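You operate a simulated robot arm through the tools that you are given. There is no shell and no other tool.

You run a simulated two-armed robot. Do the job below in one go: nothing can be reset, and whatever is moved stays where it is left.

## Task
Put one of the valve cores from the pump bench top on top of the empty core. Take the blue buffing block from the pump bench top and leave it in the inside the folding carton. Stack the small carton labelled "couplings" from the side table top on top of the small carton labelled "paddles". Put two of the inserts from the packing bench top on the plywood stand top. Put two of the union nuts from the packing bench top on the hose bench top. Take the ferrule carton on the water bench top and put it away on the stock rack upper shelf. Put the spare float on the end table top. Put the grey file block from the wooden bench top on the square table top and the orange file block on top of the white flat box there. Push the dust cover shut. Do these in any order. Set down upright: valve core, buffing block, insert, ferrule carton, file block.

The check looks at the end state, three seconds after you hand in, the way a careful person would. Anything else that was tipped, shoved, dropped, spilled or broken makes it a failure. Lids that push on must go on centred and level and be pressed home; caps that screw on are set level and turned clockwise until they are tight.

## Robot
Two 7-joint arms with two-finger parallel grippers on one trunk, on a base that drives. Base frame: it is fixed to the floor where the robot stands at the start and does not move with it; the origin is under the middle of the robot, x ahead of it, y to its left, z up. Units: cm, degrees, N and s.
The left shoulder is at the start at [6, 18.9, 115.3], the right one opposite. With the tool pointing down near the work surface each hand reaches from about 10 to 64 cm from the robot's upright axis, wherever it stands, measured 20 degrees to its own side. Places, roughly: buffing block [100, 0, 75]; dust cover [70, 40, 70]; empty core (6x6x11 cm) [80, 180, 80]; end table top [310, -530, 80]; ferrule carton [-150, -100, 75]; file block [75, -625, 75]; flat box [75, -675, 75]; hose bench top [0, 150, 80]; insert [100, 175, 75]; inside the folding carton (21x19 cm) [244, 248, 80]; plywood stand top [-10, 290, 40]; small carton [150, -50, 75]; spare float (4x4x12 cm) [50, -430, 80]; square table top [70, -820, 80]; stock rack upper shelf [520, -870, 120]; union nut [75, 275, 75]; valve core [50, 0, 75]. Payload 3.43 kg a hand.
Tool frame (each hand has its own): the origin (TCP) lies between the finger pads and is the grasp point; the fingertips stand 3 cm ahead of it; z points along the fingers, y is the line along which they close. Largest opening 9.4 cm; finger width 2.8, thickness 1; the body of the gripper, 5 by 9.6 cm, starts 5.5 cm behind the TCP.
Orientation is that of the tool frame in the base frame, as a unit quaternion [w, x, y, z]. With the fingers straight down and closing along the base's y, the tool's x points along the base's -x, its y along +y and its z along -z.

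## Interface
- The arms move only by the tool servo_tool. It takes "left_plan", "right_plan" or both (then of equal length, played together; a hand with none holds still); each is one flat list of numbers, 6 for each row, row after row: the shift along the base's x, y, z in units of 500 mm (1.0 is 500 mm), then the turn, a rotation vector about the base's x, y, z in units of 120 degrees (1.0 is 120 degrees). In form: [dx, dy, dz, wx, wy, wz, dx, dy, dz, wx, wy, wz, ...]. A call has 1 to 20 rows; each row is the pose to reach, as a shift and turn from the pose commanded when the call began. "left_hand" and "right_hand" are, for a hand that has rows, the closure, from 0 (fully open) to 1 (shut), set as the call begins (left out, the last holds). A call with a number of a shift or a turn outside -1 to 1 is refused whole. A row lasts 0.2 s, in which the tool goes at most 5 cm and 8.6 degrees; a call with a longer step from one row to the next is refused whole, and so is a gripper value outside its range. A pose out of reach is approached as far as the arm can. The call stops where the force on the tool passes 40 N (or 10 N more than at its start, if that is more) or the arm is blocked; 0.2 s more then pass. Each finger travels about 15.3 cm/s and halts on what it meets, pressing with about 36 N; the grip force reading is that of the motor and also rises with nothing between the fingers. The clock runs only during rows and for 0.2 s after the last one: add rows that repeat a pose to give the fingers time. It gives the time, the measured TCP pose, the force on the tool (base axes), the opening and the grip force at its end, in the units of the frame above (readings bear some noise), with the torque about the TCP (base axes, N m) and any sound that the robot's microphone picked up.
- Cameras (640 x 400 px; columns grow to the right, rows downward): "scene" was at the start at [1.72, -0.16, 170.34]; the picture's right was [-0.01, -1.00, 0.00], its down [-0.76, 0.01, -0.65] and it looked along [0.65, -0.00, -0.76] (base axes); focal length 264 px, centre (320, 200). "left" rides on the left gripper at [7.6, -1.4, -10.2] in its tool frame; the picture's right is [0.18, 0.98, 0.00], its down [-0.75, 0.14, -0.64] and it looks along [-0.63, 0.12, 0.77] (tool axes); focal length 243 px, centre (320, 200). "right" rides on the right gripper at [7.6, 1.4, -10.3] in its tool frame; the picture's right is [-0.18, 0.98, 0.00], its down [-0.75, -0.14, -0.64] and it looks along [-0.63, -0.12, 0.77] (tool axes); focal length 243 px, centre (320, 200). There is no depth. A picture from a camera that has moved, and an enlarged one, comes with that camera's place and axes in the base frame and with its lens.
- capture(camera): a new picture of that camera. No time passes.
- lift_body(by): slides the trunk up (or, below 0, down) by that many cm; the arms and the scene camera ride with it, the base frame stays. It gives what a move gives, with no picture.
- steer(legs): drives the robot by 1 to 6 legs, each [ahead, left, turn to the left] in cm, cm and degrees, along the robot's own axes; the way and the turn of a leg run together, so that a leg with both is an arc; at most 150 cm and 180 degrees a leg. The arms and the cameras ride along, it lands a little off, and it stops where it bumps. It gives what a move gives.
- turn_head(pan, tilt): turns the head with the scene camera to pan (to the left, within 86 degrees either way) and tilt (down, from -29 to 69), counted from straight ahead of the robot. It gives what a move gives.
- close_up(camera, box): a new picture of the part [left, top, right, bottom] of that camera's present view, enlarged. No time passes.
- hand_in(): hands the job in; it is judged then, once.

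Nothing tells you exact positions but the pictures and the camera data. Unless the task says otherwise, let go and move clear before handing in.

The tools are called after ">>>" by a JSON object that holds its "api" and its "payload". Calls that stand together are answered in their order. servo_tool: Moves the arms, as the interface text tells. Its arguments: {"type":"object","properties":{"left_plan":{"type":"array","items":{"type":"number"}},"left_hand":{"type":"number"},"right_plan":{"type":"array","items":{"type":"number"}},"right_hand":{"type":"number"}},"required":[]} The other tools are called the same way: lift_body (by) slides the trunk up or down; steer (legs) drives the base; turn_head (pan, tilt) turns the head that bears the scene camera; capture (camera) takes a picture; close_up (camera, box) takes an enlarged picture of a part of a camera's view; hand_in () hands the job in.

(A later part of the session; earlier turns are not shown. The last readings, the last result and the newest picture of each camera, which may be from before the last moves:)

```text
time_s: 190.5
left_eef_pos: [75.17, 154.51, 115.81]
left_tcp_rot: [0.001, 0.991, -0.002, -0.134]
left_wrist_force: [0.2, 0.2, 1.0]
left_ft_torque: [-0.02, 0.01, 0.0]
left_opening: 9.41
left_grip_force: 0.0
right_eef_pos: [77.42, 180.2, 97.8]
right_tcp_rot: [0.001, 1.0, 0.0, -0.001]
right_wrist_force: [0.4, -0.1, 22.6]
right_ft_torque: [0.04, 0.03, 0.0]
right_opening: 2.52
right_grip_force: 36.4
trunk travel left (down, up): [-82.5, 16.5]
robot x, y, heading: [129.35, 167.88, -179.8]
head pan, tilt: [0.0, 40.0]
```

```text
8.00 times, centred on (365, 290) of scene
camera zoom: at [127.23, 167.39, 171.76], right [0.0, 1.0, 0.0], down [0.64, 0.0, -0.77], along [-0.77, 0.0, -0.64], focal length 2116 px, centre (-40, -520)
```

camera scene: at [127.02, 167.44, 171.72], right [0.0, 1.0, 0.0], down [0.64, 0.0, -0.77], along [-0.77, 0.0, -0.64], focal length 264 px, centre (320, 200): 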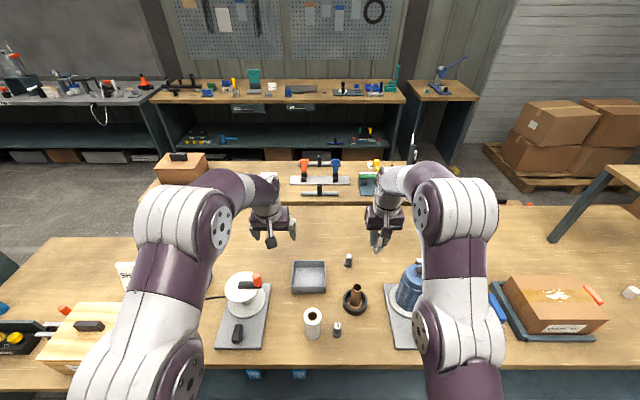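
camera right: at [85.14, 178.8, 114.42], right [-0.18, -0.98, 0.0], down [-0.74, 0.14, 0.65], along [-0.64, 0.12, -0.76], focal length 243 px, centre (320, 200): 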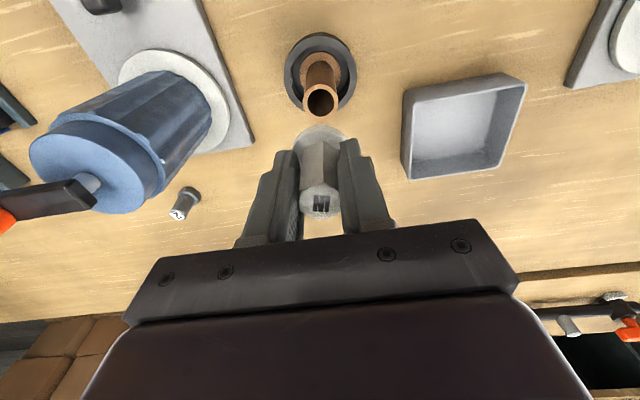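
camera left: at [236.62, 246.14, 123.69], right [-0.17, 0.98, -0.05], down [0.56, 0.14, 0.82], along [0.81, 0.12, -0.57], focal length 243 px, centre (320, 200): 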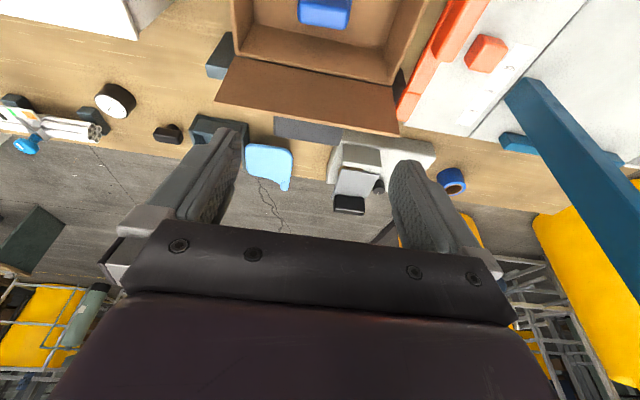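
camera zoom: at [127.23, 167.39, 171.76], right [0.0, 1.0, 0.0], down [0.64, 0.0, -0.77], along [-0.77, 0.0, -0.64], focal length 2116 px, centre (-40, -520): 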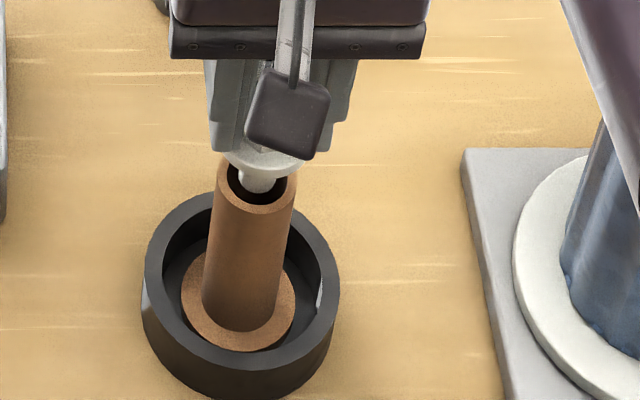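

The stem rests flat and centred on the closed top, with the force purely vertical. I'll relieve the pressure and open a little first.

>>> {"api": "servo_tool", "payload": {"right_plan": [0, 0, 0.003, 0, 0, 0, 0, 0, 0.005, 0, 0, 0, 0, 0, 0.005, 0, 0, 0]}}

>>> {"api": "servo_tool", "payload": {"right_plan": [0, 0, 0, 0, 0, 0, 0, 0, 0, 0, 0, 0], "right_hand": 0.66}}

>>> {"api": "close_up", "payload": {"camera": "scene", "box": [340, 265, 390, 315]}}

>>> {"api": "close_up", "payload": {"camera": "right", "box": [240, 80, 400, 240]}}

```text
time_s: 191.3
left_eef_pos: [75.03, 154.53, 115.8]
left_tcp_rot: [0.001, 0.991, -0.002, -0.134]
left_wrist_force: [0.0, -0.3, -0.5]
left_ft_torque: [0.04, 0.02, -0.01]
left_opening: 9.41
left_grip_force: 0.1
right_eef_pos: [77.61, 180.16, 97.88]
right_tcp_rot: [0.0, 1.0, 0.0, 0.0]
right_wrist_force: [-2.8, 0.6, 20.1]
right_ft_torque: [0.02, 0.27, -0.02]
right_opening: 2.55
right_grip_force: 36.2
trunk travel left (down, up): [-82.5, 16.5]
robot x, y, heading: [129.52, 168.01, -180.0]
head pan, tilt: [0.0, 40.0]
```

```text
time_s: 191.9
left_eef_pos: [75.07, 154.59, 115.9]
left_tcp_rot: [0.0, 0.991, -0.002, -0.134]
left_wrist_force: [-0.2, 0.1, -0.3]
left_ft_torque: [0.01, 0.0, 0.01]
left_opening: 9.4
left_grip_force: 0.0
right_eef_pos: [77.5, 180.15, 97.88]
right_tcp_rot: [0.0, 1.0, 0.0, 0.001]
right_wrist_force: [-3.1, -0.2, 19.7]
right_ft_torque: [0.0, 0.28, 0.0]
right_opening: 2.72
right_grip_force: 0.0
trunk travel left (down, up): [-82.5, 16.5]
robot x, y, heading: [129.25, 167.77, -180.2]
head pan, tilt: [0.0, 40.0]
```

```text
8.00 times, centred on (365, 290) of scene
camera zoom: at [127.11, 167.37, 171.72], right [0.0, 1.0, 0.0], down [0.64, 0.0, -0.77], along [-0.77, 0.0, -0.64], focal length 2116 px, centre (-40, -520)
```

zoom: 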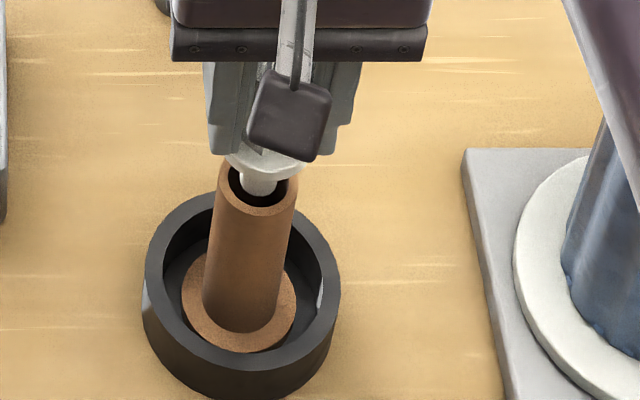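

```text
2.50 times, centred on (320, 160) of right
camera zoom: at [85.14, 178.74, 108.06], right [-0.18, -0.98, 0.0], down [-0.75, 0.14, 0.64], along [-0.63, 0.12, -0.77], focal length 606 px, centre (320, 300)
```

zoom: 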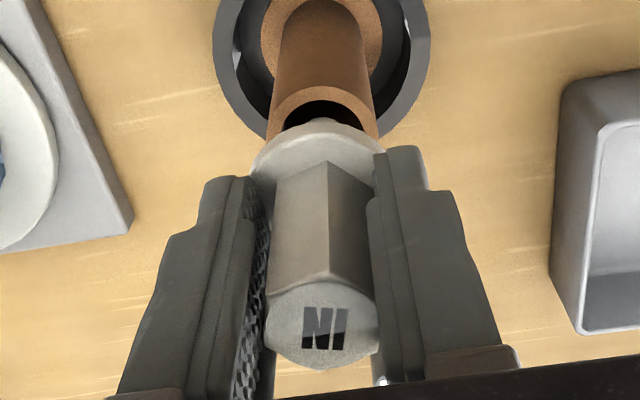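

>>> {"api": "servo_tool", "payload": {"right_plan": [0, 0, 0.004, 0, 0, 0, 0, 0, 0.008, 0, 0, 0, 0, 0, 0.008, 0, 0, 0]}}

>>> {"api": "close_up", "payload": {"camera": "scene", "box": [340, 265, 390, 315]}}

>>> {"api": "close_up", "payload": {"camera": "right", "box": [240, 80, 400, 240]}}

```text
time_s: 192.7
left_eef_pos: [74.99, 154.59, 115.67]
left_tcp_rot: [0.001, 0.991, -0.001, -0.133]
left_wrist_force: [0.0, 0.4, -0.2]
left_ft_torque: [0.03, -0.02, -0.02]
left_opening: 9.42
left_grip_force: 0.0
right_eef_pos: [77.5, 180.19, 97.93]
right_tcp_rot: [0.0, 1.0, 0.0, 0.003]
right_wrist_force: [0.0, 0.2, 0.2]
right_ft_torque: [-0.02, 0.03, -0.02]
right_opening: 3.19
right_grip_force: 0.1
trunk travel left (down, up): [-82.5, 16.5]
robot x, y, heading: [129.64, 167.82, -179.9]
head pan, tilt: [0.0, 40.0]
```

```text
8.00 times, centred on (365, 290) of scene
camera zoom: at [126.9, 167.44, 171.69], right [0.0, 1.0, 0.0], down [0.64, 0.0, -0.77], along [-0.77, 0.0, -0.64], focal length 2116 px, centre (-40, -520)
```

zoom: 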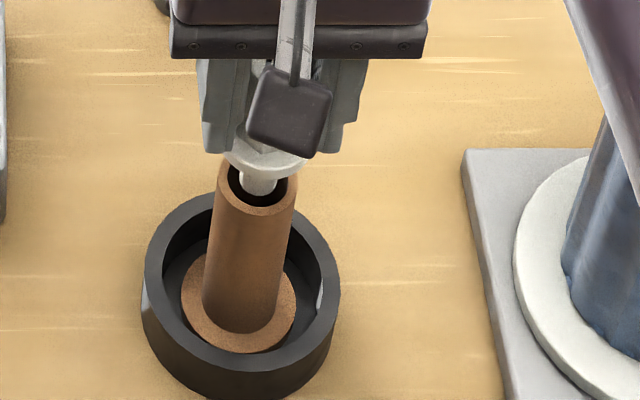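

```text
2.50 times, centred on (320, 160) of right
camera zoom: at [85.05, 178.74, 108.26], right [-0.18, -0.98, 0.0], down [-0.76, 0.14, 0.64], along [-0.63, 0.12, -0.77], focal length 606 px, centre (320, 300)
```

zoom: 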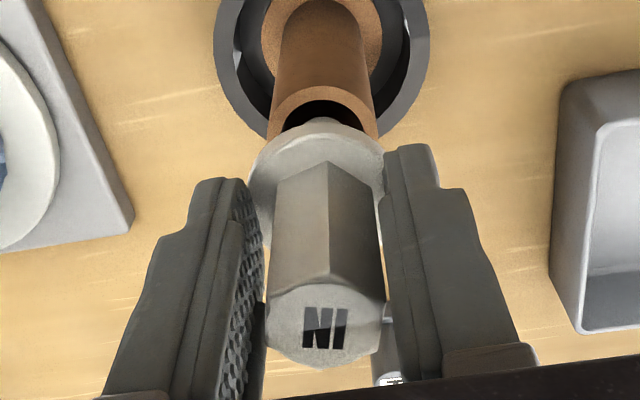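

The core stands by itself with the fingers free. I'll open wider and lift straight up.

>>> {"api": "servo_tool", "payload": {"right_plan": [0, 0, 0, 0, 0, 0, 0, 0, 0, 0, 0, 0, 0, 0, 0.02, 0, 0, 0, 0, 0, 0.06, 0, 0, 0, 0, 0, 0.13, 0, 0, 0, 0, 0, 0.22, 0, 0, 0, 0, 0, 0.3, 0, 0, 0], "right_hand": 0.35}}

>>> {"api": "close_up", "payload": {"camera": "scene", "box": [320, 230, 410, 320]}}

>>> {"api": "capture", "payload": {"camera": "right"}}

```text
time_s: 194.3
left_eef_pos: [74.93, 154.63, 115.77]
left_tcp_rot: [0.001, 0.991, -0.001, -0.134]
left_wrist_force: [0.3, 0.2, 0.8]
left_ft_torque: [0.02, 0.0, -0.01]
left_opening: 9.4
left_grip_force: 0.1
right_eef_pos: [77.44, 180.27, 113.21]
right_tcp_rot: [0.0, 1.0, -0.001, 0.002]
right_wrist_force: [-0.5, -0.5, 0.9]
right_ft_torque: [-0.02, 0.0, -0.02]
right_opening: 6.11
right_grip_force: 0.1
trunk travel left (down, up): [-82.5, 16.5]
robot x, y, heading: [129.62, 167.8, -180.2]
head pan, tilt: [0.0, 40.0]
```

```text
4.44 times, centred on (365, 275) of scene
camera zoom: at [126.99, 167.44, 171.71], right [0.0, 1.0, 0.0], down [0.64, 0.0, -0.77], along [-0.77, 0.0, -0.64], focal length 1175 px, centre (120, -133)
```

zoom: 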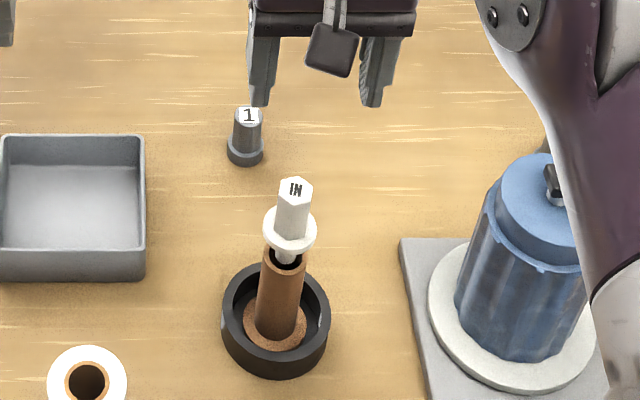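

```text
taken
camera right: at [85.01, 178.76, 123.45], right [-0.18, -0.98, 0.0], down [-0.76, 0.14, 0.64], along [-0.63, 0.12, -0.77], focal length 243 px, centre (320, 200)
```

right: 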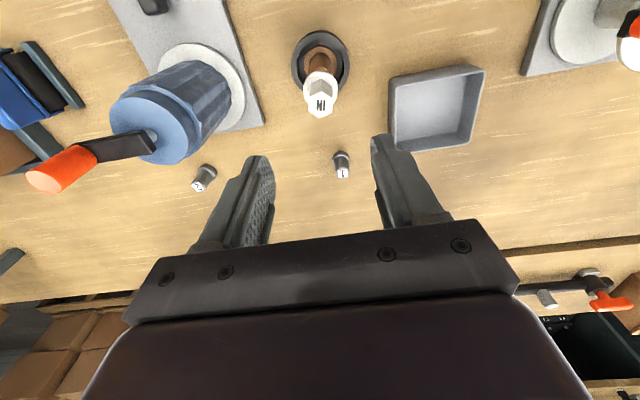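

The valve core stands upright on the empty core. Next come the small cartons on the side table. I'll back out, turn south and look at the way.

>>> {"api": "steer", "payload": {"legs": [[-31, 0, 0], [0, 25, 90]]}}

>>> {"api": "turn_head", "payload": {"pan": 0, "tilt": 35}}

>>> {"api": "capture", "payload": {"camera": "scene"}}

```text
time_s: 200.2
left_eef_pos: [190.25, 97.98, 115.73]
left_tcp_rot: [0.096, 0.696, 0.706, -0.093]
left_wrist_force: [0.4, -0.3, 0.4]
left_ft_torque: [0.04, 0.01, -0.01]
left_opening: 9.39
left_grip_force: 0.1
right_eef_pos: [164.67, 100.08, 113.22]
right_tcp_rot: [-0.001, 0.7, 0.714, 0.002]
right_wrist_force: [-0.6, -0.1, -0.8]
right_ft_torque: [-0.01, 0.02, -0.03]
right_opening: 6.11
right_grip_force: 0.1
trunk travel left (down, up): [-82.5, 16.5]
robot x, y, heading: [176.57, 152.21, -89.1]
head pan, tilt: [0.0, 40.0]
cut short: leg 2
```

```text
time_s: 200.9
left_eef_pos: [190.34, 97.96, 115.66]
left_tcp_rot: [0.096, 0.696, 0.706, -0.092]
left_wrist_force: [0.5, -0.5, 0.2]
left_ft_torque: [-0.01, -0.02, -0.02]
left_opening: 9.39
left_grip_force: 0.0
right_eef_pos: [164.64, 99.96, 113.22]
right_tcp_rot: [0.0, 0.7, 0.714, 0.002]
right_wrist_force: [-0.9, 0.7, -0.5]
right_ft_torque: [0.01, 0.02, -0.02]
right_opening: 6.11
right_grip_force: 0.1
trunk travel left (down, up): [-82.5, 16.5]
robot x, y, heading: [176.46, 152.33, -89.0]
head pan, tilt: [0.0, 35.0]
```

```text
taken
camera scene: at [176.46, 149.29, 172.46], right [-1.0, -0.02, 0.0], down [-0.01, 0.57, -0.82], along [0.01, -0.82, -0.57], focal length 264 px, centre (320, 200)
```

scene: 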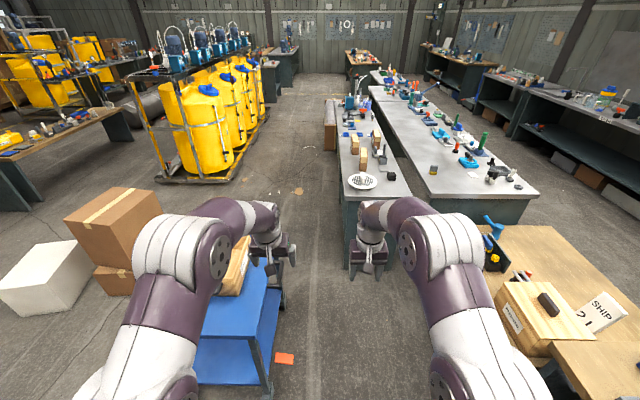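

The drive reported a cut-short leg, so I'll look around for what it touched.

>>> {"api": "turn_head", "payload": {"pan": 80, "tilt": 55}}

>>> {"api": "capture", "payload": {"camera": "scene"}}

>>> {"api": "turn_head", "payload": {"pan": -80, "tilt": 55}}

>>> {"api": "capture", "payload": {"camera": "scene"}}

>>> {"api": "turn_head", "payload": {"pan": 0, "tilt": 60}}

>>> {"api": "capture", "payload": {"camera": "scene"}}

```text
time_s: 202.4
left_eef_pos: [190.33, 97.86, 115.75]
left_tcp_rot: [0.096, 0.696, 0.706, -0.093]
left_wrist_force: [0.4, 0.2, 0.5]
left_ft_torque: [-0.03, -0.01, -0.02]
left_opening: 9.39
left_grip_force: 0.0
right_eef_pos: [164.62, 100.02, 113.25]
right_tcp_rot: [0.0, 0.701, 0.714, 0.002]
right_wrist_force: [-0.5, 0.5, 0.1]
right_ft_torque: [-0.02, 0.02, 0.03]
right_opening: 6.13
right_grip_force: 0.0
trunk travel left (down, up): [-82.5, 16.5]
robot x, y, heading: [176.57, 152.13, -89.0]
head pan, tilt: [80.0, 55.0]
```

```text
taken
camera scene: at [183.41, 156.96, 169.64], right [-0.16, -0.99, 0.0], down [-0.81, 0.13, -0.57], along [0.57, -0.09, -0.82], focal length 264 px, centre (320, 200)
```

scene: 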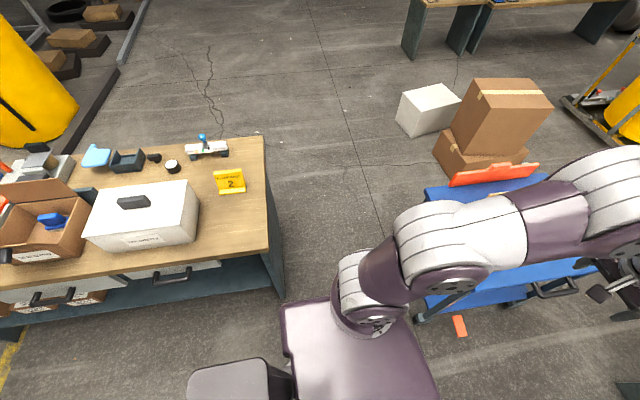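

```text
time_s: 204.9
left_eef_pos: [190.28, 97.92, 115.74]
left_tcp_rot: [0.095, 0.696, 0.706, -0.093]
left_wrist_force: [0.0, -0.7, 0.2]
left_ft_torque: [-0.02, 0.0, -0.02]
left_opening: 9.4
left_grip_force: 0.1
right_eef_pos: [164.66, 100.0, 113.21]
right_tcp_rot: [-0.001, 0.701, 0.713, 0.002]
right_wrist_force: [1.1, 0.3, -0.4]
right_ft_torque: [-0.02, 0.01, 0.01]
right_opening: 6.11
right_grip_force: 0.1
trunk travel left (down, up): [-82.5, 16.5]
robot x, y, heading: [176.45, 152.3, -88.7]
head pan, tilt: [-80.0, 55.0]
```

```text
taken
camera scene: at [169.21, 156.72, 169.64], right [-0.19, 0.98, 0.0], down [0.8, 0.16, -0.57], along [-0.56, -0.11, -0.82], focal length 264 px, centre (320, 200)
```

scene: 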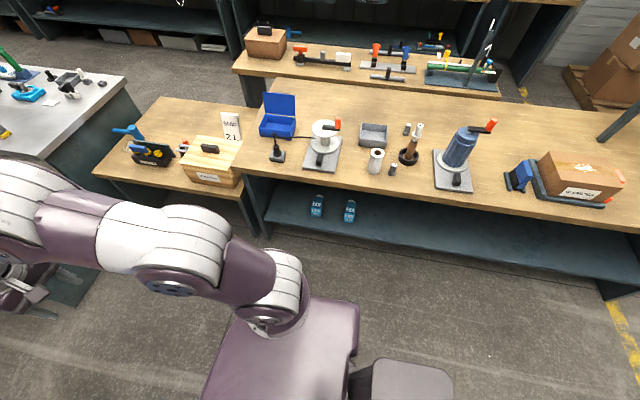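

```text
time_s: 206.4
left_eef_pos: [190.23, 97.99, 115.73]
left_tcp_rot: [0.096, 0.696, 0.706, -0.093]
left_wrist_force: [0.0, 0.0, -0.4]
left_ft_torque: [-0.02, 0.0, -0.01]
left_opening: 9.41
left_grip_force: 0.1
right_eef_pos: [164.63, 100.06, 113.14]
right_tcp_rot: [0.0, 0.7, 0.714, 0.002]
right_wrist_force: [-0.8, -0.4, -0.5]
right_ft_torque: [0.04, -0.01, -0.02]
right_opening: 6.11
right_grip_force: 0.1
trunk travel left (down, up): [-82.5, 16.5]
robot x, y, heading: [176.32, 151.93, -89.1]
head pan, tilt: [0.0, 60.0]
```

```text
taken
camera scene: at [176.39, 151.43, 169.04], right [-1.0, -0.02, 0.0], down [-0.01, 0.87, -0.5], along [0.01, -0.5, -0.87], focal length 264 px, centre (320, 200)
```

scene: 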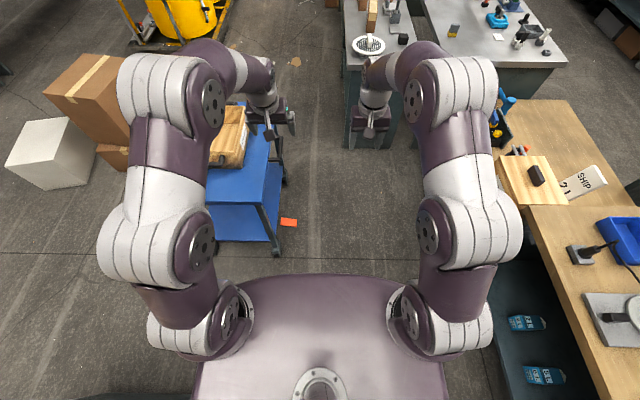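

Nothing was disturbed. The gap between the cart and the side table is too tight, so I'll go round the cart's east side with my hands raised.

>>> {"api": "servo_tool", "payload": {"left_plan": [0, 0.04, 0.06, 0, 0, 0, 0, 0.08, 0.12, 0, 0, 0], "right_plan": [0, 0.04, 0.06, 0, 0, 0, 0, 0.08, 0.12, 0, 0, 0]}}

>>> {"api": "steer", "payload": {"legs": [[22, 0, -1], [0, 108, 0]]}}

>>> {"api": "capture", "payload": {"camera": "scene"}}

>>> {"api": "turn_head", "payload": {"pan": -50, "tilt": 45}}

>>> {"api": "capture", "payload": {"camera": "scene"}}

```text
time_s: 207.0
left_eef_pos: [190.38, 102.18, 121.68]
left_tcp_rot: [0.097, 0.696, 0.705, -0.094]
left_wrist_force: [-0.1, 0.7, -1.2]
left_ft_torque: [-0.05, -0.01, 0.02]
left_opening: 9.39
left_grip_force: 0.1
right_eef_pos: [164.58, 104.5, 118.58]
right_tcp_rot: [0.0, 0.701, 0.713, 0.002]
right_wrist_force: [-1.0, -0.4, 0.1]
right_ft_torque: [-0.03, 0.01, -0.02]
right_opening: 6.11
right_grip_force: 0.1
right hand out of reach, approached as far as the arm can: row 2
trunk travel left (down, up): [-82.5, 16.5]
robot x, y, heading: [176.09, 152.29, -89.1]
head pan, tilt: [0.0, 60.0]
```

```text
time_s: 213.9
left_eef_pos: [297.99, 79.43, 121.59]
left_tcp_rot: [0.094, 0.703, 0.698, -0.093]
left_wrist_force: [-0.4, -0.5, 0.1]
left_ft_torque: [-0.04, 0.02, 0.01]
left_opening: 9.38
left_grip_force: 0.1
right_eef_pos: [272.26, 82.3, 118.56]
right_tcp_rot: [0.0, 0.709, 0.705, 0.002]
right_wrist_force: [1.2, 0.5, 0.1]
right_ft_torque: [0.01, 0.01, 0.0]
right_opening: 6.13
right_grip_force: 0.0
trunk travel left (down, up): [-82.5, 16.5]
robot x, y, heading: [285.14, 130.04, -90.4]
head pan, tilt: [0.0, 60.0]
```

```text
taken
camera scene: at [285.14, 129.26, 169.04], right [-1.0, 0.01, 0.0], down [0.0, 0.87, -0.5], along [0.0, -0.5, -0.87], focal length 264 px, centre (320, 200)
```

scene: 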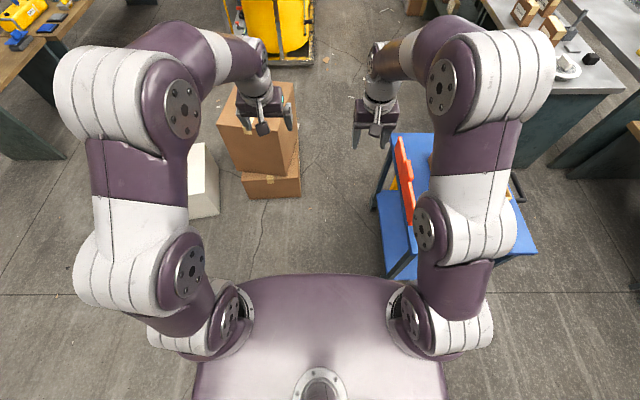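

```text
time_s: 215.1
left_eef_pos: [298.13, 79.39, 121.68]
left_tcp_rot: [0.095, 0.703, 0.698, -0.094]
left_wrist_force: [-0.1, 0.3, 0.2]
left_ft_torque: [0.01, 0.02, -0.03]
left_opening: 9.41
left_grip_force: 0.1
right_eef_pos: [272.28, 82.32, 118.46]
right_tcp_rot: [0.0, 0.709, 0.705, 0.001]
right_wrist_force: [0.1, 0.2, -0.1]
right_ft_torque: [0.03, 0.0, 0.03]
right_opening: 6.12
right_grip_force: 0.0
trunk travel left (down, up): [-82.5, 16.5]
robot x, y, heading: [285.12, 130.1, -90.5]
head pan, tilt: [-50.0, 45.0]
```

```text
taken
camera scene: at [278.97, 130.72, 170.98], right [-0.64, 0.77, 0.0], down [0.54, 0.45, -0.71], along [-0.54, -0.45, -0.71], focal length 264 px, centre (320, 200)
```

scene: 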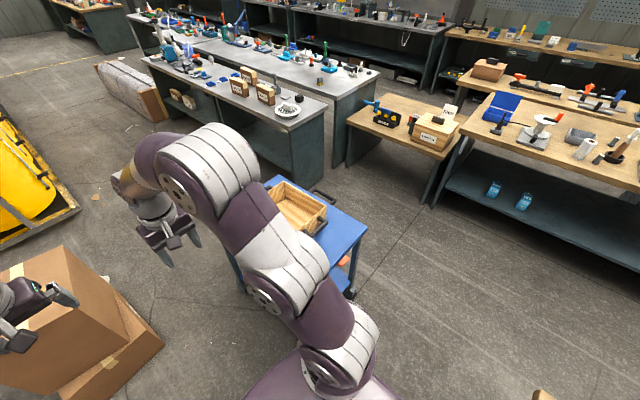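

The carton labels face this way, so I'll zoom in on them.

>>> {"api": "close_up", "payload": {"camera": "scene", "box": [140, 40, 320, 140]}}

>>> {"api": "close_up", "payload": {"camera": "scene", "box": [220, 60, 300, 110]}}

```text
3.56 times, centred on (230, 90) of scene
camera zoom: at [278.97, 130.72, 170.98], right [-0.64, 0.77, 0.0], down [0.54, 0.45, -0.71], along [-0.54, -0.45, -0.71], focal length 940 px, centre (640, 591)
```

zoom: 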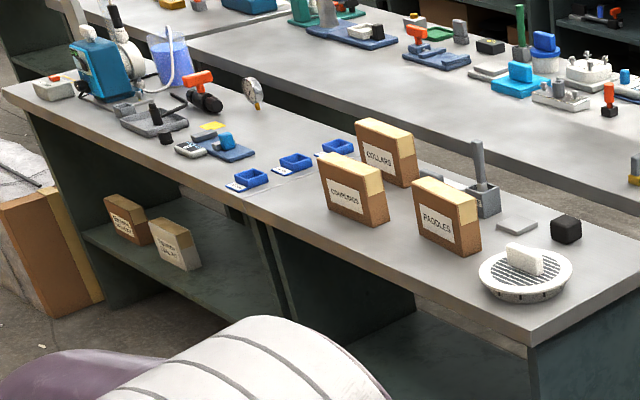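

```text
8.00 times, centred on (260, 85) of scene
camera zoom: at [278.97, 130.72, 170.98], right [-0.64, 0.77, 0.0], down [0.54, 0.45, -0.71], along [-0.54, -0.45, -0.71], focal length 2116 px, centre (800, 1120)
```

zoom: 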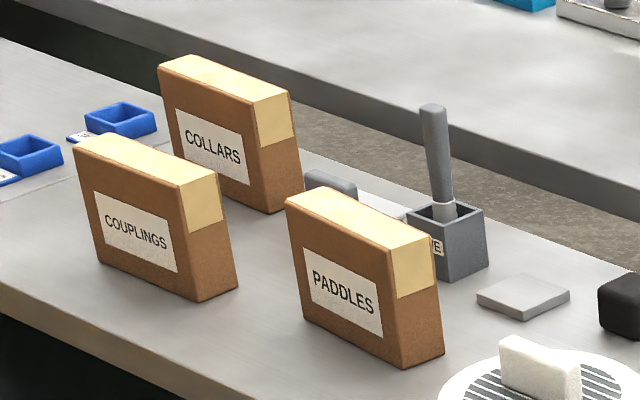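

The cartons are PADDLES (north), COUPLINGS (south) and COLLARS (behind). I'll drive round to face them from the east.

>>> {"api": "steer", "payload": {"legs": [[0, 13, 0.4], [141, 0, 0]]}}

>>> {"api": "capture", "payload": {"camera": "scene"}}

```text
time_s: 220.0
left_eef_pos: [312.35, 3.05, 121.7]
left_tcp_rot: [0.095, 0.7, 0.702, -0.094]
left_wrist_force: [0.2, -0.6, -0.4]
left_ft_torque: [0.03, 0.02, -0.01]
left_opening: 9.4
left_grip_force: 0.1
right_eef_pos: [286.49, 5.82, 118.7]
right_tcp_rot: [0.0, 0.704, 0.711, 0.001]
right_wrist_force: [-0.5, 0.2, -0.4]
right_ft_torque: [0.04, 0.02, -0.02]
right_opening: 6.11
right_grip_force: 0.1
trunk travel left (down, up): [-82.5, 16.5]
robot x, y, heading: [298.64, 53.74, -89.8]
head pan, tilt: [-50.0, 45.0]
stopped in leg 2: the robot was blocked; the commanded pose is now the measured one
```

```text
taken
camera scene: at [292.53, 54.19, 171.0], right [-0.65, 0.76, 0.0], down [0.54, 0.46, -0.71], along [-0.54, -0.46, -0.71], focal length 264 px, centre (320, 200)
```

scene: 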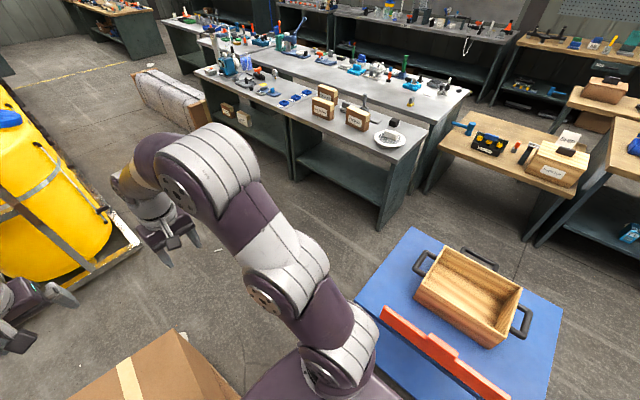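

I sidestepped the wrong way and touched the floor box. I'll back off and check that it hasn't moved.

>>> {"api": "steer", "payload": {"legs": [[-12, 0, 0]]}}

>>> {"api": "turn_head", "payload": {"pan": 0, "tilt": 55}}

>>> {"api": "capture", "payload": {"camera": "scene"}}

```text
time_s: 221.3
left_eef_pos: [311.9, 15.02, 121.61]
left_tcp_rot: [0.095, 0.7, 0.702, -0.094]
left_wrist_force: [0.1, -0.5, -0.1]
left_ft_torque: [0.0, 0.03, 0.01]
left_opening: 9.41
left_grip_force: 0.1
right_eef_pos: [286.26, 17.59, 118.53]
right_tcp_rot: [0.0, 0.704, 0.71, 0.002]
right_wrist_force: [-0.4, 0.3, 0.1]
right_ft_torque: [0.01, 0.0, -0.01]
right_opening: 6.11
right_grip_force: 0.1
trunk travel left (down, up): [-82.5, 16.5]
robot x, y, heading: [298.71, 65.65, -89.9]
head pan, tilt: [-50.0, 45.0]
```

```text
time_s: 222.4
left_eef_pos: [312.0, 15.2, 121.63]
left_tcp_rot: [0.094, 0.699, 0.702, -0.094]
left_wrist_force: [0.4, -0.6, 0.1]
left_ft_torque: [-0.02, 0.02, 0.04]
left_opening: 9.38
left_grip_force: 0.1
right_eef_pos: [286.14, 17.78, 118.6]
right_tcp_rot: [0.0, 0.704, 0.71, 0.002]
right_wrist_force: [0.7, -0.3, -0.7]
right_ft_torque: [0.01, 0.0, -0.02]
right_opening: 6.12
right_grip_force: 0.1
trunk travel left (down, up): [-82.5, 16.5]
robot x, y, heading: [298.37, 65.69, -89.4]
head pan, tilt: [0.0, 55.0]
```

```text
taken
camera scene: at [298.57, 64.3, 169.64], right [-1.0, -0.01, 0.0], down [-0.01, 0.82, -0.57], along [0.0, -0.57, -0.82], focal length 264 px, centre (320, 200)
```

scene: 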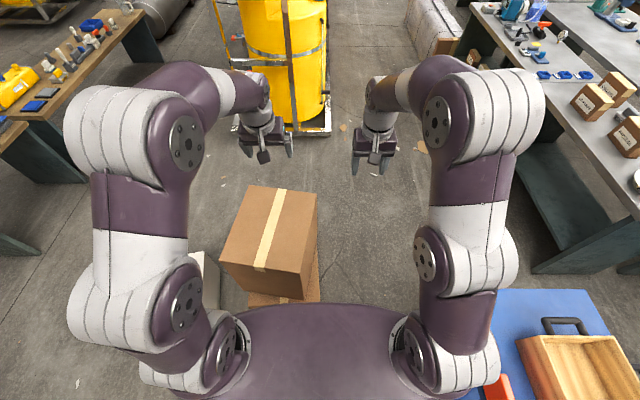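

The boxes look unmoved. I'll go right (west) to the middle of the gap and then south.

>>> {"api": "steer", "payload": {"legs": [[0, -26.5, -0.3]]}}

>>> {"api": "capture", "payload": {"camera": "scene"}}

```text
time_s: 224.3
left_eef_pos: [285.39, 15.03, 121.81]
left_tcp_rot: [0.094, 0.702, 0.699, -0.095]
left_wrist_force: [-0.1, 0.5, 0.3]
left_ft_torque: [0.02, 0.01, 0.0]
left_opening: 9.4
left_grip_force: 0.0
right_eef_pos: [259.91, 17.84, 118.71]
right_tcp_rot: [0.0, 0.708, 0.706, 0.0]
right_wrist_force: [0.6, 0.3, -0.2]
right_ft_torque: [-0.01, 0.03, 0.01]
right_opening: 6.15
right_grip_force: 0.0
trunk travel left (down, up): [-82.5, 16.5]
robot x, y, heading: [272.4, 65.37, -90.3]
head pan, tilt: [0.0, 55.0]
```

```text
taken
camera scene: at [272.62, 64.25, 169.64], right [-1.0, 0.0, 0.0], down [0.0, 0.82, -0.57], along [0.0, -0.57, -0.82], focal length 264 px, centre (320, 200)
```

scene: 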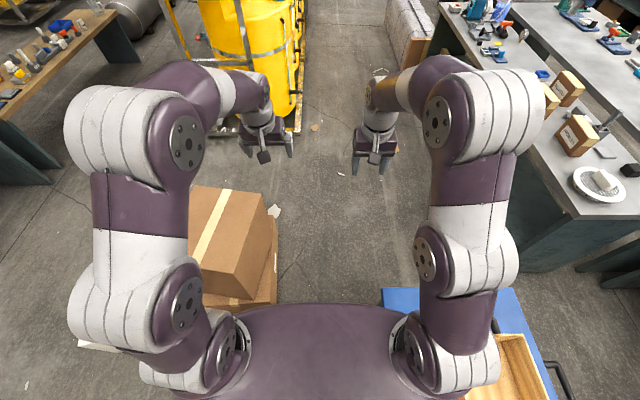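

>>> {"api": "steer", "payload": {"legs": [[78, 0, 0], [0, -36, 0], [0, 0, -90]]}}

>>> {"api": "turn_head", "payload": {"pan": 0, "tilt": 50}}

>>> {"api": "capture", "payload": {"camera": "scene"}}

```text
time_s: 234.2
left_eef_pos: [185.75, -26.92, 121.62]
left_tcp_rot: [0.002, 0.991, 0.012, -0.134]
left_wrist_force: [0.3, 0.5, -0.6]
left_ft_torque: [0.0, -0.01, 0.01]
left_opening: 9.39
left_grip_force: 0.0
right_eef_pos: [187.91, -1.11, 118.57]
right_tcp_rot: [0.001, 1.0, 0.014, 0.001]
right_wrist_force: [0.7, 0.3, 0.4]
right_ft_torque: [0.02, -0.01, -0.06]
right_opening: 6.1
right_grip_force: 0.1
trunk travel left (down, up): [-82.5, 16.5]
robot x, y, heading: [235.93, -12.57, -178.4]
head pan, tilt: [0.0, 55.0]
```

```text
time_s: 234.9
left_eef_pos: [185.72, -26.87, 121.54]
left_tcp_rot: [0.002, 0.991, 0.011, -0.135]
left_wrist_force: [-0.1, -0.5, 0.0]
left_ft_torque: [0.0, -0.01, -0.03]
left_opening: 9.4
left_grip_force: 0.1
right_eef_pos: [187.93, -1.1, 118.63]
right_tcp_rot: [0.001, 1.0, 0.015, 0.0]
right_wrist_force: [0.6, -0.2, 0.2]
right_ft_torque: [-0.02, -0.02, 0.01]
right_opening: 6.11
right_grip_force: 0.1
trunk travel left (down, up): [-82.5, 16.5]
robot x, y, heading: [236.1, -12.67, -178.5]
head pan, tilt: [0.0, 50.0]
```

```text
taken
camera scene: at [234.22, -12.68, 170.29], right [-0.03, 1.0, 0.0], down [0.77, 0.02, -0.64], along [-0.64, -0.02, -0.77], focal length 264 px, centre (320, 200)
```

scene: 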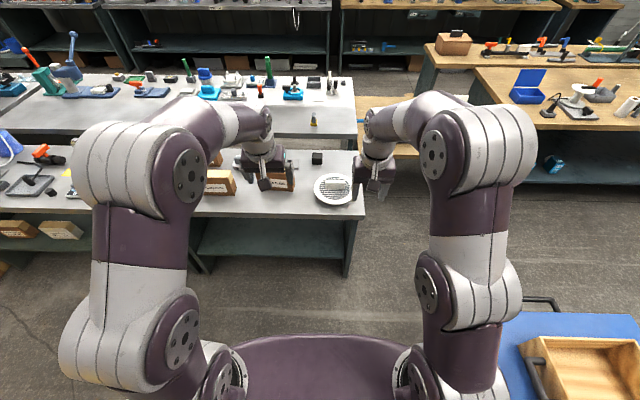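

>>> {"api": "steer", "payload": {"legs": [[0, 22, -1.6], [37, 0, 0]]}}

>>> {"api": "capture", "payload": {"camera": "scene"}}

>>> {"api": "capture", "payload": {"camera": "left"}}

```text
time_s: 238.5
left_eef_pos: [149.33, -47.82, 121.8]
left_tcp_rot: [0.001, 0.991, -0.001, -0.134]
left_wrist_force: [0.7, -0.8, 0.2]
left_ft_torque: [-0.01, -0.01, -0.01]
left_opening: 9.41
left_grip_force: 0.1
right_eef_pos: [152.12, -22.2, 118.57]
right_tcp_rot: [0.0, 1.0, 0.001, 0.001]
right_wrist_force: [-0.4, -0.1, 0.3]
right_ft_torque: [0.01, 0.0, -0.03]
right_opening: 6.11
right_grip_force: 0.1
trunk travel left (down, up): [-82.5, 16.5]
robot x, y, heading: [200.06, -34.69, -179.8]
head pan, tilt: [0.0, 50.0]
```

```text
taken
camera scene: at [198.24, -34.87, 170.3], right [0.0, 1.0, 0.0], down [0.77, 0.0, -0.64], along [-0.64, 0.0, -0.77], focal length 264 px, centre (320, 200)
```

scene: 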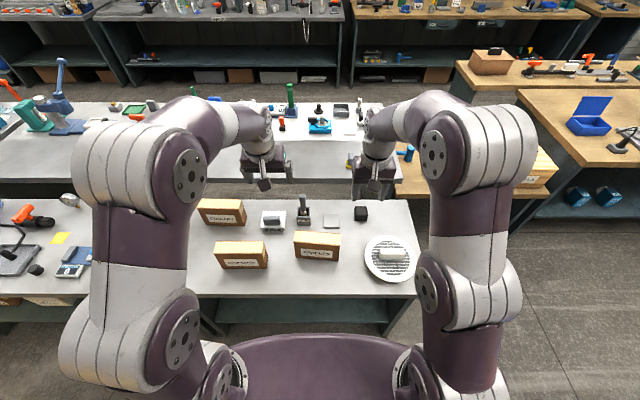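

```text
taken
camera left: at [159.3, -46.39, 129.61], right [0.18, -0.98, -0.05], down [-0.56, -0.14, 0.82], along [-0.81, -0.12, -0.57], focal length 243 px, centre (320, 200)
```

left: 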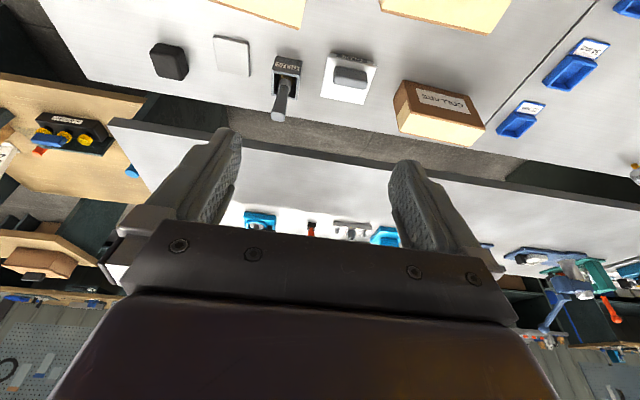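

>>> {"api": "close_up", "payload": {"camera": "scene", "box": [190, 180, 370, 290]}}

```text
3.56 times, centred on (280, 235) of scene
camera zoom: at [198.24, -34.87, 170.3], right [0.0, 1.0, 0.0], down [0.77, 0.0, -0.64], along [-0.64, 0.0, -0.77], focal length 940 px, centre (462, 76)
```

zoom: 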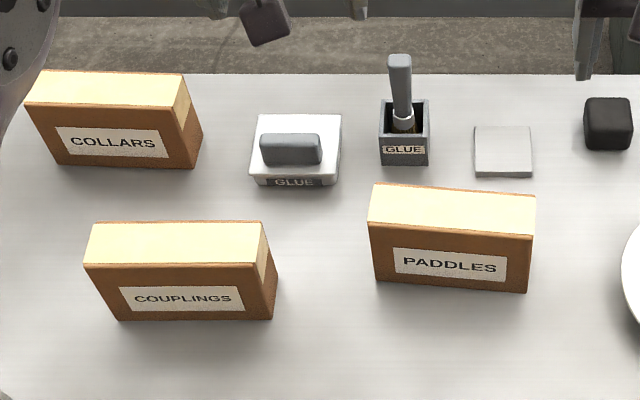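

>>> {"api": "close_up", "payload": {"camera": "scene", "box": [205, 230, 285, 280]}}

>>> {"api": "close_up", "payload": {"camera": "scene", "box": [280, 220, 360, 270]}}

```text
8.00 times, centred on (245, 255) of scene
camera zoom: at [198.24, -34.87, 170.3], right [0.0, 1.0, 0.0], down [0.77, 0.0, -0.64], along [-0.64, 0.0, -0.77], focal length 2116 px, centre (920, -240)
```

zoom: 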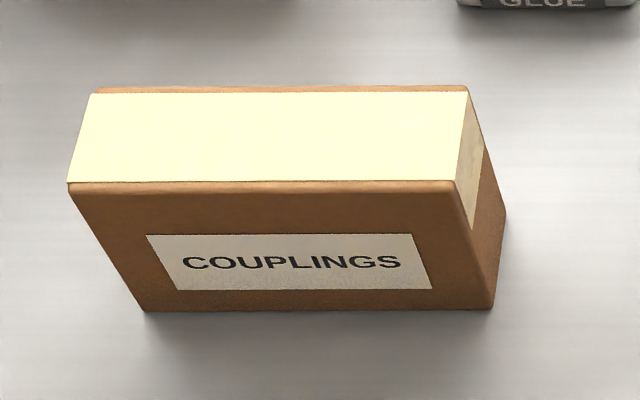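

```text
8.00 times, centred on (320, 245) of scene
camera zoom: at [198.24, -34.87, 170.3], right [0.0, 1.0, 0.0], down [0.77, 0.0, -0.64], along [-0.64, 0.0, -0.77], focal length 2116 px, centre (320, -160)
```

zoom: 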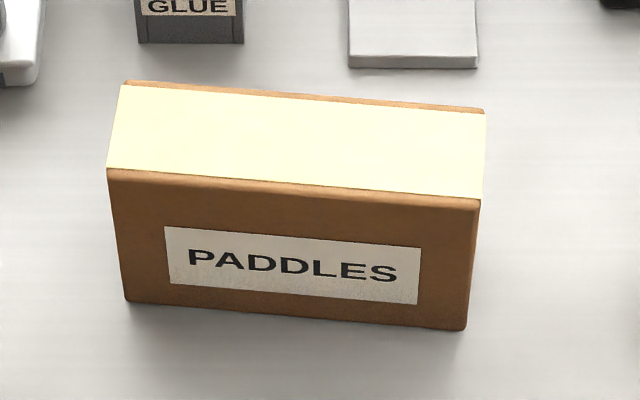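

COUPLINGS is at [153.2, −62.3] with its top at z≈92.5 and is 4.3 cm thick. PADDLES is at [149.8, −35.8], turned about 5°. I'll level the left tool and rotate it 90° so the fingers close across the thin side.

>>> {"api": "servo_tool", "payload": {"left_plan": [0, -0.05, 0, 0, -0.064, 0, 0, -0.1, 0, 0, -0.128, 0]}}

>>> {"api": "servo_tool", "payload": {"left_plan": [0.01, -0.03, 0, 0, 0, -0.07, 0.02, -0.06, 0, 0, 0, -0.14, 0.03, -0.09, 0, 0, 0, -0.21, 0.04, -0.12, 0, 0, 0, -0.28, 0.05, -0.15, 0, 0, 0, -0.35, 0.06, -0.17, 0, 0, 0, -0.42, 0.07, -0.19, 0, 0, 0, -0.49, 0.07, -0.19, 0, 0, 0, -0.56, 0.07, -0.19, 0, 0, 0, -0.63, 0.07, -0.19, 0, 0, 0, -0.7, 0.07, -0.19, 0, 0, 0, -0.75]}}

>>> {"api": "capture", "payload": {"camera": "left"}}

>>> {"api": "capture", "payload": {"camera": "scene"}}

```text
time_s: 239.1
left_eef_pos: [151.33, -53.05, 118.35]
left_tcp_rot: [0.0, 1.0, -0.001, 0.0]
left_wrist_force: [-0.5, -0.5, -0.1]
left_ft_torque: [0.03, 0.01, -0.02]
left_opening: 9.39
left_grip_force: 0.2
left hand out of reach, approached as far as the arm can: row 2
right_eef_pos: [151.96, -22.22, 118.58]
right_tcp_rot: [0.0, 1.0, 0.001, 0.002]
right_wrist_force: [-1.1, 0.8, -0.4]
right_ft_torque: [0.03, 0.0, 0.01]
right_opening: 6.1
right_grip_force: 0.1
trunk travel left (down, up): [-82.5, 16.5]
robot x, y, heading: [199.85, -35.01, -179.7]
head pan, tilt: [0.0, 50.0]
```

```text
time_s: 241.5
left_eef_pos: [154.98, -62.34, 118.42]
left_tcp_rot: [-0.001, -0.706, 0.709, 0.0]
left_wrist_force: [0.0, 0.6, -0.3]
left_ft_torque: [-0.01, 0.02, 0.02]
left_opening: 9.42
left_grip_force: 0.1
right_eef_pos: [152.11, -22.21, 118.61]
right_tcp_rot: [0.001, 1.0, 0.001, 0.002]
right_wrist_force: [-0.1, 0.6, -0.1]
right_ft_torque: [0.03, 0.01, 0.0]
right_opening: 6.1
right_grip_force: 0.1
trunk travel left (down, up): [-82.5, 16.5]
robot x, y, heading: [200.15, -34.79, -179.8]
head pan, tilt: [0.0, 50.0]
```

```text
taken
camera left: at [156.28, -69.94, 128.65], right [-0.98, -0.18, 0.0], down [-0.14, 0.75, 0.64], along [-0.12, 0.63, -0.77], focal length 243 px, centre (320, 200)
```

left: 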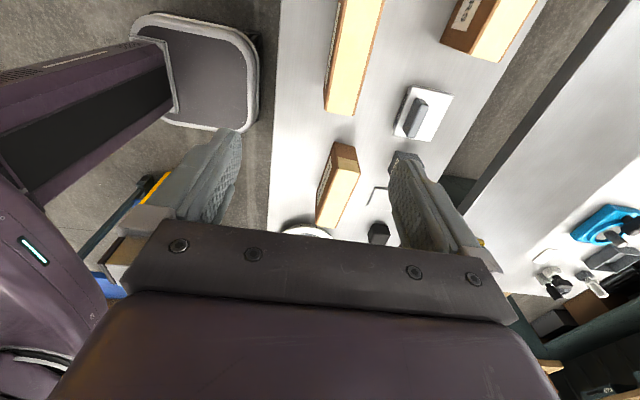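

```text
taken
camera scene: at [198.13, -34.84, 170.29], right [0.0, 1.0, 0.0], down [0.77, 0.0, -0.64], along [-0.64, 0.0, -0.77], focal length 264 px, centre (320, 200)
```

scene: 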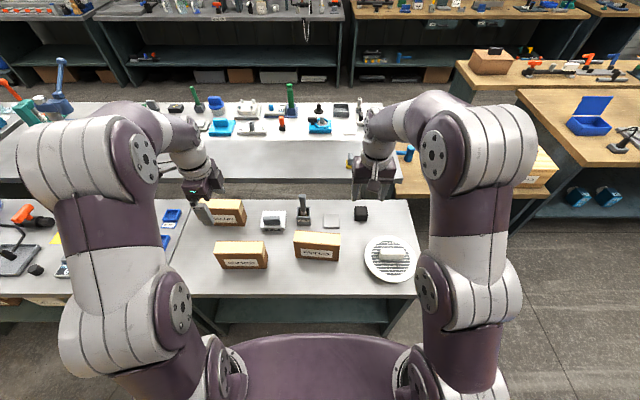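

>>> {"api": "close_up", "payload": {"camera": "left", "box": [260, 0, 460, 200]}}

```text
2.00 times, centred on (360, 100) of left
camera zoom: at [156.28, -69.94, 128.65], right [-0.98, -0.18, 0.0], down [-0.14, 0.75, 0.64], along [-0.12, 0.63, -0.77], focal length 485 px, centre (240, 400)
```

zoom: 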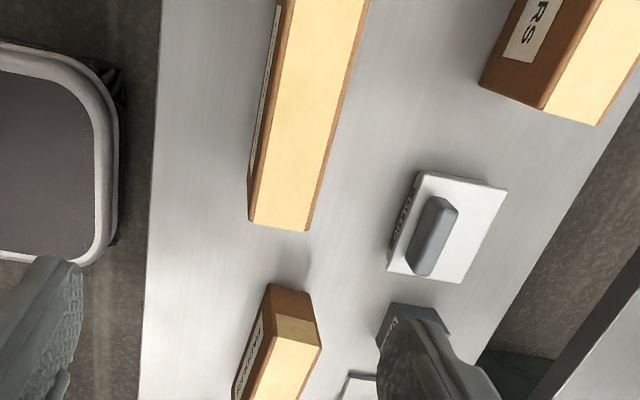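

By triangulation the side table is lower than I assumed (z≈73). COUPLINGS is centred at about [149.9, −64], top z≈86.6, and PADDLES at about [146.1, −35.9]. I'll move over COUPLINGS and check.

>>> {"api": "servo_tool", "payload": {"left_plan": [-0.05, -0.016, -0.06, 0, 0, 0, -0.102, -0.032, -0.12, 0, 0, 0, -0.102, -0.032, -0.21, 0, 0, 0, -0.102, -0.032, -0.3, 0, 0, 0, -0.102, -0.032, -0.38, 0, 0, 0]}}

>>> {"api": "capture", "payload": {"camera": "left"}}

>>> {"api": "close_up", "payload": {"camera": "scene", "box": [170, 180, 370, 290]}}

```text
time_s: 242.7
left_eef_pos: [149.88, -64.08, 99.22]
left_tcp_rot: [0.0, -0.706, 0.708, 0.0]
left_wrist_force: [-0.3, 0.0, 0.0]
left_ft_torque: [-0.04, -0.01, 0.01]
left_opening: 9.38
left_grip_force: 0.2
right_eef_pos: [151.98, -22.27, 118.5]
right_tcp_rot: [0.0, 1.0, 0.001, 0.002]
right_wrist_force: [0.2, 0.2, -0.1]
right_ft_torque: [-0.02, 0.0, -0.02]
right_opening: 6.11
right_grip_force: 0.2
trunk travel left (down, up): [-82.5, 16.5]
robot x, y, heading: [199.94, -35.18, -179.9]
head pan, tilt: [0.0, 50.0]
```

```text
taken
camera left: at [151.19, -71.52, 109.54], right [-0.98, -0.18, 0.0], down [-0.14, 0.75, 0.64], along [-0.12, 0.63, -0.77], focal length 243 px, centre (320, 200)
```

left: 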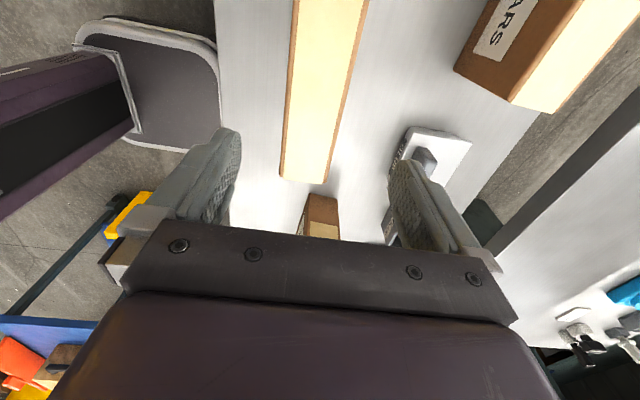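

```text
3.20 times, centred on (270, 235) of scene
camera zoom: at [198.0, -34.91, 170.3], right [0.0, 1.0, 0.0], down [0.77, 0.0, -0.64], along [-0.64, 0.0, -0.77], focal length 846 px, centre (480, 88)
```

zoom: 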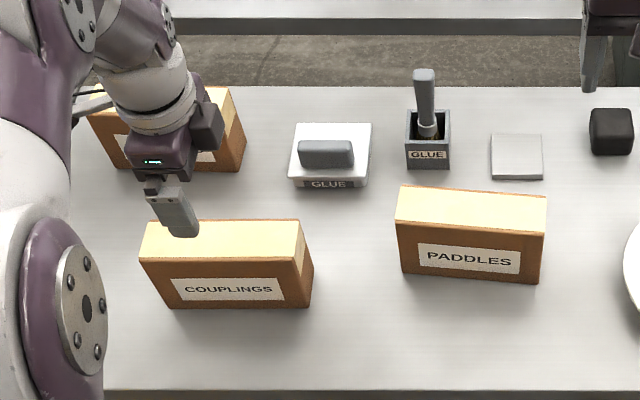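

>>> {"api": "servo_tool", "payload": {"left_plan": [0.008, 0, -0.08, 0, 0, 0, 0.008, 0, -0.16, 0, 0, 0, 0.008, 0, -0.24, 0, 0, 0, 0.008, 0, -0.3, 0, 0, 0]}}

>>> {"api": "capture", "payload": {"camera": "left"}}

>>> {"api": "close_up", "payload": {"camera": "scene", "box": [170, 180, 370, 290]}}

```text
time_s: 243.7
left_eef_pos: [150.27, -64.13, 84.36]
left_tcp_rot: [0.0, -0.706, 0.708, 0.0]
left_wrist_force: [0.5, 0.3, 0.1]
left_ft_torque: [0.03, 0.0, -0.04]
left_opening: 9.4
left_grip_force: 0.1
right_eef_pos: [151.98, -22.09, 118.6]
right_tcp_rot: [-0.001, 1.0, 0.001, 0.002]
right_wrist_force: [0.3, 0.2, 0.4]
right_ft_torque: [0.0, 0.02, 0.02]
right_opening: 6.11
right_grip_force: 0.1
trunk travel left (down, up): [-82.5, 16.5]
robot x, y, heading: [200.2, -34.72, -179.9]
head pan, tilt: [0.0, 50.0]
```

```text
taken
camera left: at [151.59, -71.74, 94.71], right [-0.98, -0.18, 0.0], down [-0.14, 0.75, 0.64], along [-0.12, 0.63, -0.77], focal length 243 px, centre (320, 200)
```

left: 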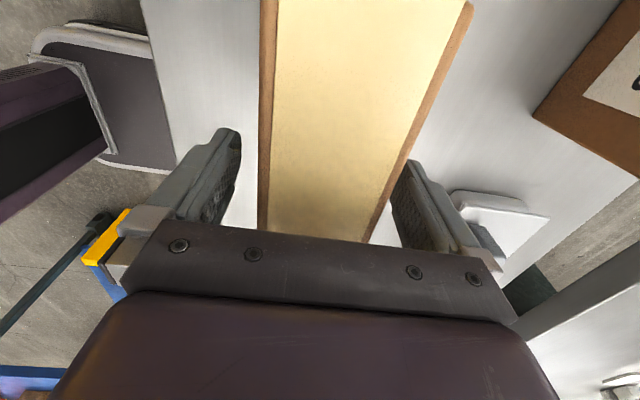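

```text
3.20 times, centred on (270, 235) of scene
camera zoom: at [198.02, -34.93, 170.3], right [0.0, 1.0, 0.0], down [0.77, 0.0, -0.64], along [-0.64, 0.0, -0.77], focal length 846 px, centre (480, 88)
```

zoom: 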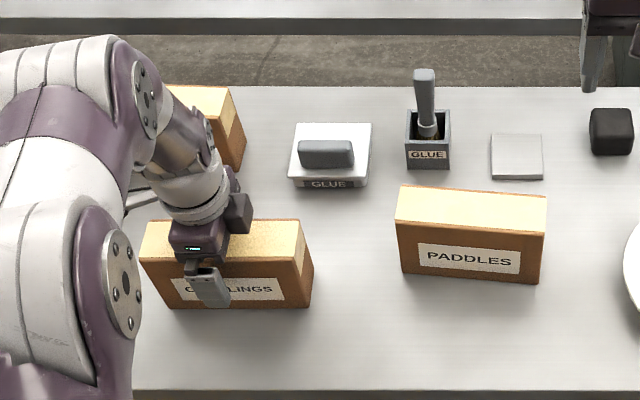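

>>> {"api": "servo_tool", "payload": {"left_plan": [0, 0, 0, 0, 0, 0, 0, 0, 0, 0, 0, 0, 0, 0, 0, 0, 0, 0, 0, 0, 0.04, 0, 0, 0, 0, 0, 0.12, 0, 0, 0, 0, 0, 0.2, 0, 0, 0, 0, 0, 0.28, 0, 0, 0, 0, 0, 0.34, 0, 0, 0], "left_hand": 1}}

>>> {"api": "capture", "payload": {"camera": "left"}}

>>> {"api": "close_up", "payload": {"camera": "scene", "box": [170, 180, 370, 290]}}

```text
time_s: 245.5
left_eef_pos: [150.32, -64.01, 101.29]
left_tcp_rot: [0.0, -0.706, 0.708, 0.0]
left_wrist_force: [0.3, -0.5, -4.7]
left_ft_torque: [-0.01, -0.01, 0.0]
left_opening: 5.94
left_grip_force: 36.6
right_eef_pos: [152.18, -22.17, 118.58]
right_tcp_rot: [0.001, 1.0, 0.0, 0.001]
right_wrist_force: [1.5, -0.8, -0.7]
right_ft_torque: [0.01, 0.0, -0.02]
right_opening: 6.1
right_grip_force: 0.1
trunk travel left (down, up): [-82.5, 16.5]
robot x, y, heading: [200.05, -34.72, -179.9]
head pan, tilt: [0.0, 50.0]
```

```text
taken
camera left: at [151.62, -71.66, 111.6], right [-0.98, -0.18, 0.0], down [-0.14, 0.75, 0.64], along [-0.12, 0.63, -0.77], focal length 243 px, centre (320, 200)
```

left: 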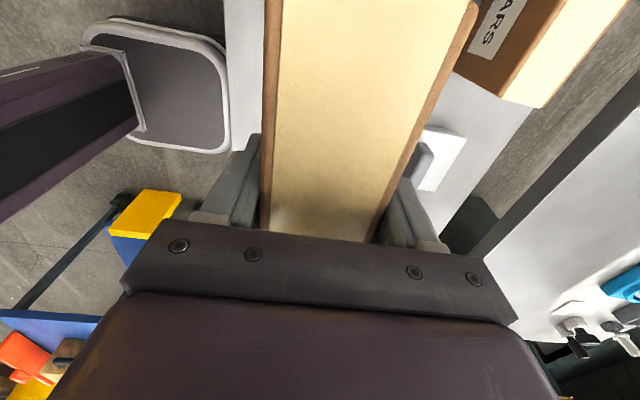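

```text
3.20 times, centred on (270, 235) of scene
camera zoom: at [198.16, -34.85, 170.29], right [0.0, 1.0, 0.0], down [0.77, 0.0, -0.64], along [-0.64, 0.0, -0.77], focal length 846 px, centre (480, 88)
```

zoom: 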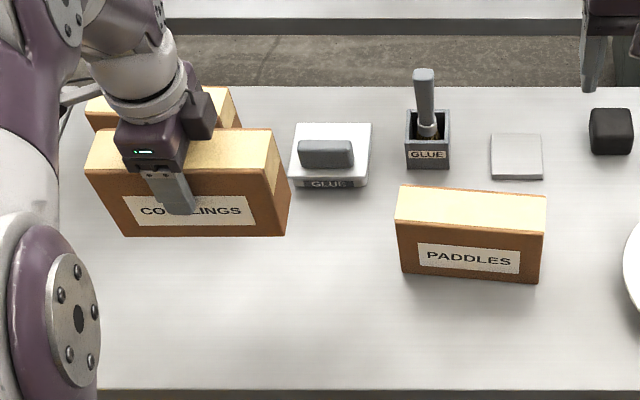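

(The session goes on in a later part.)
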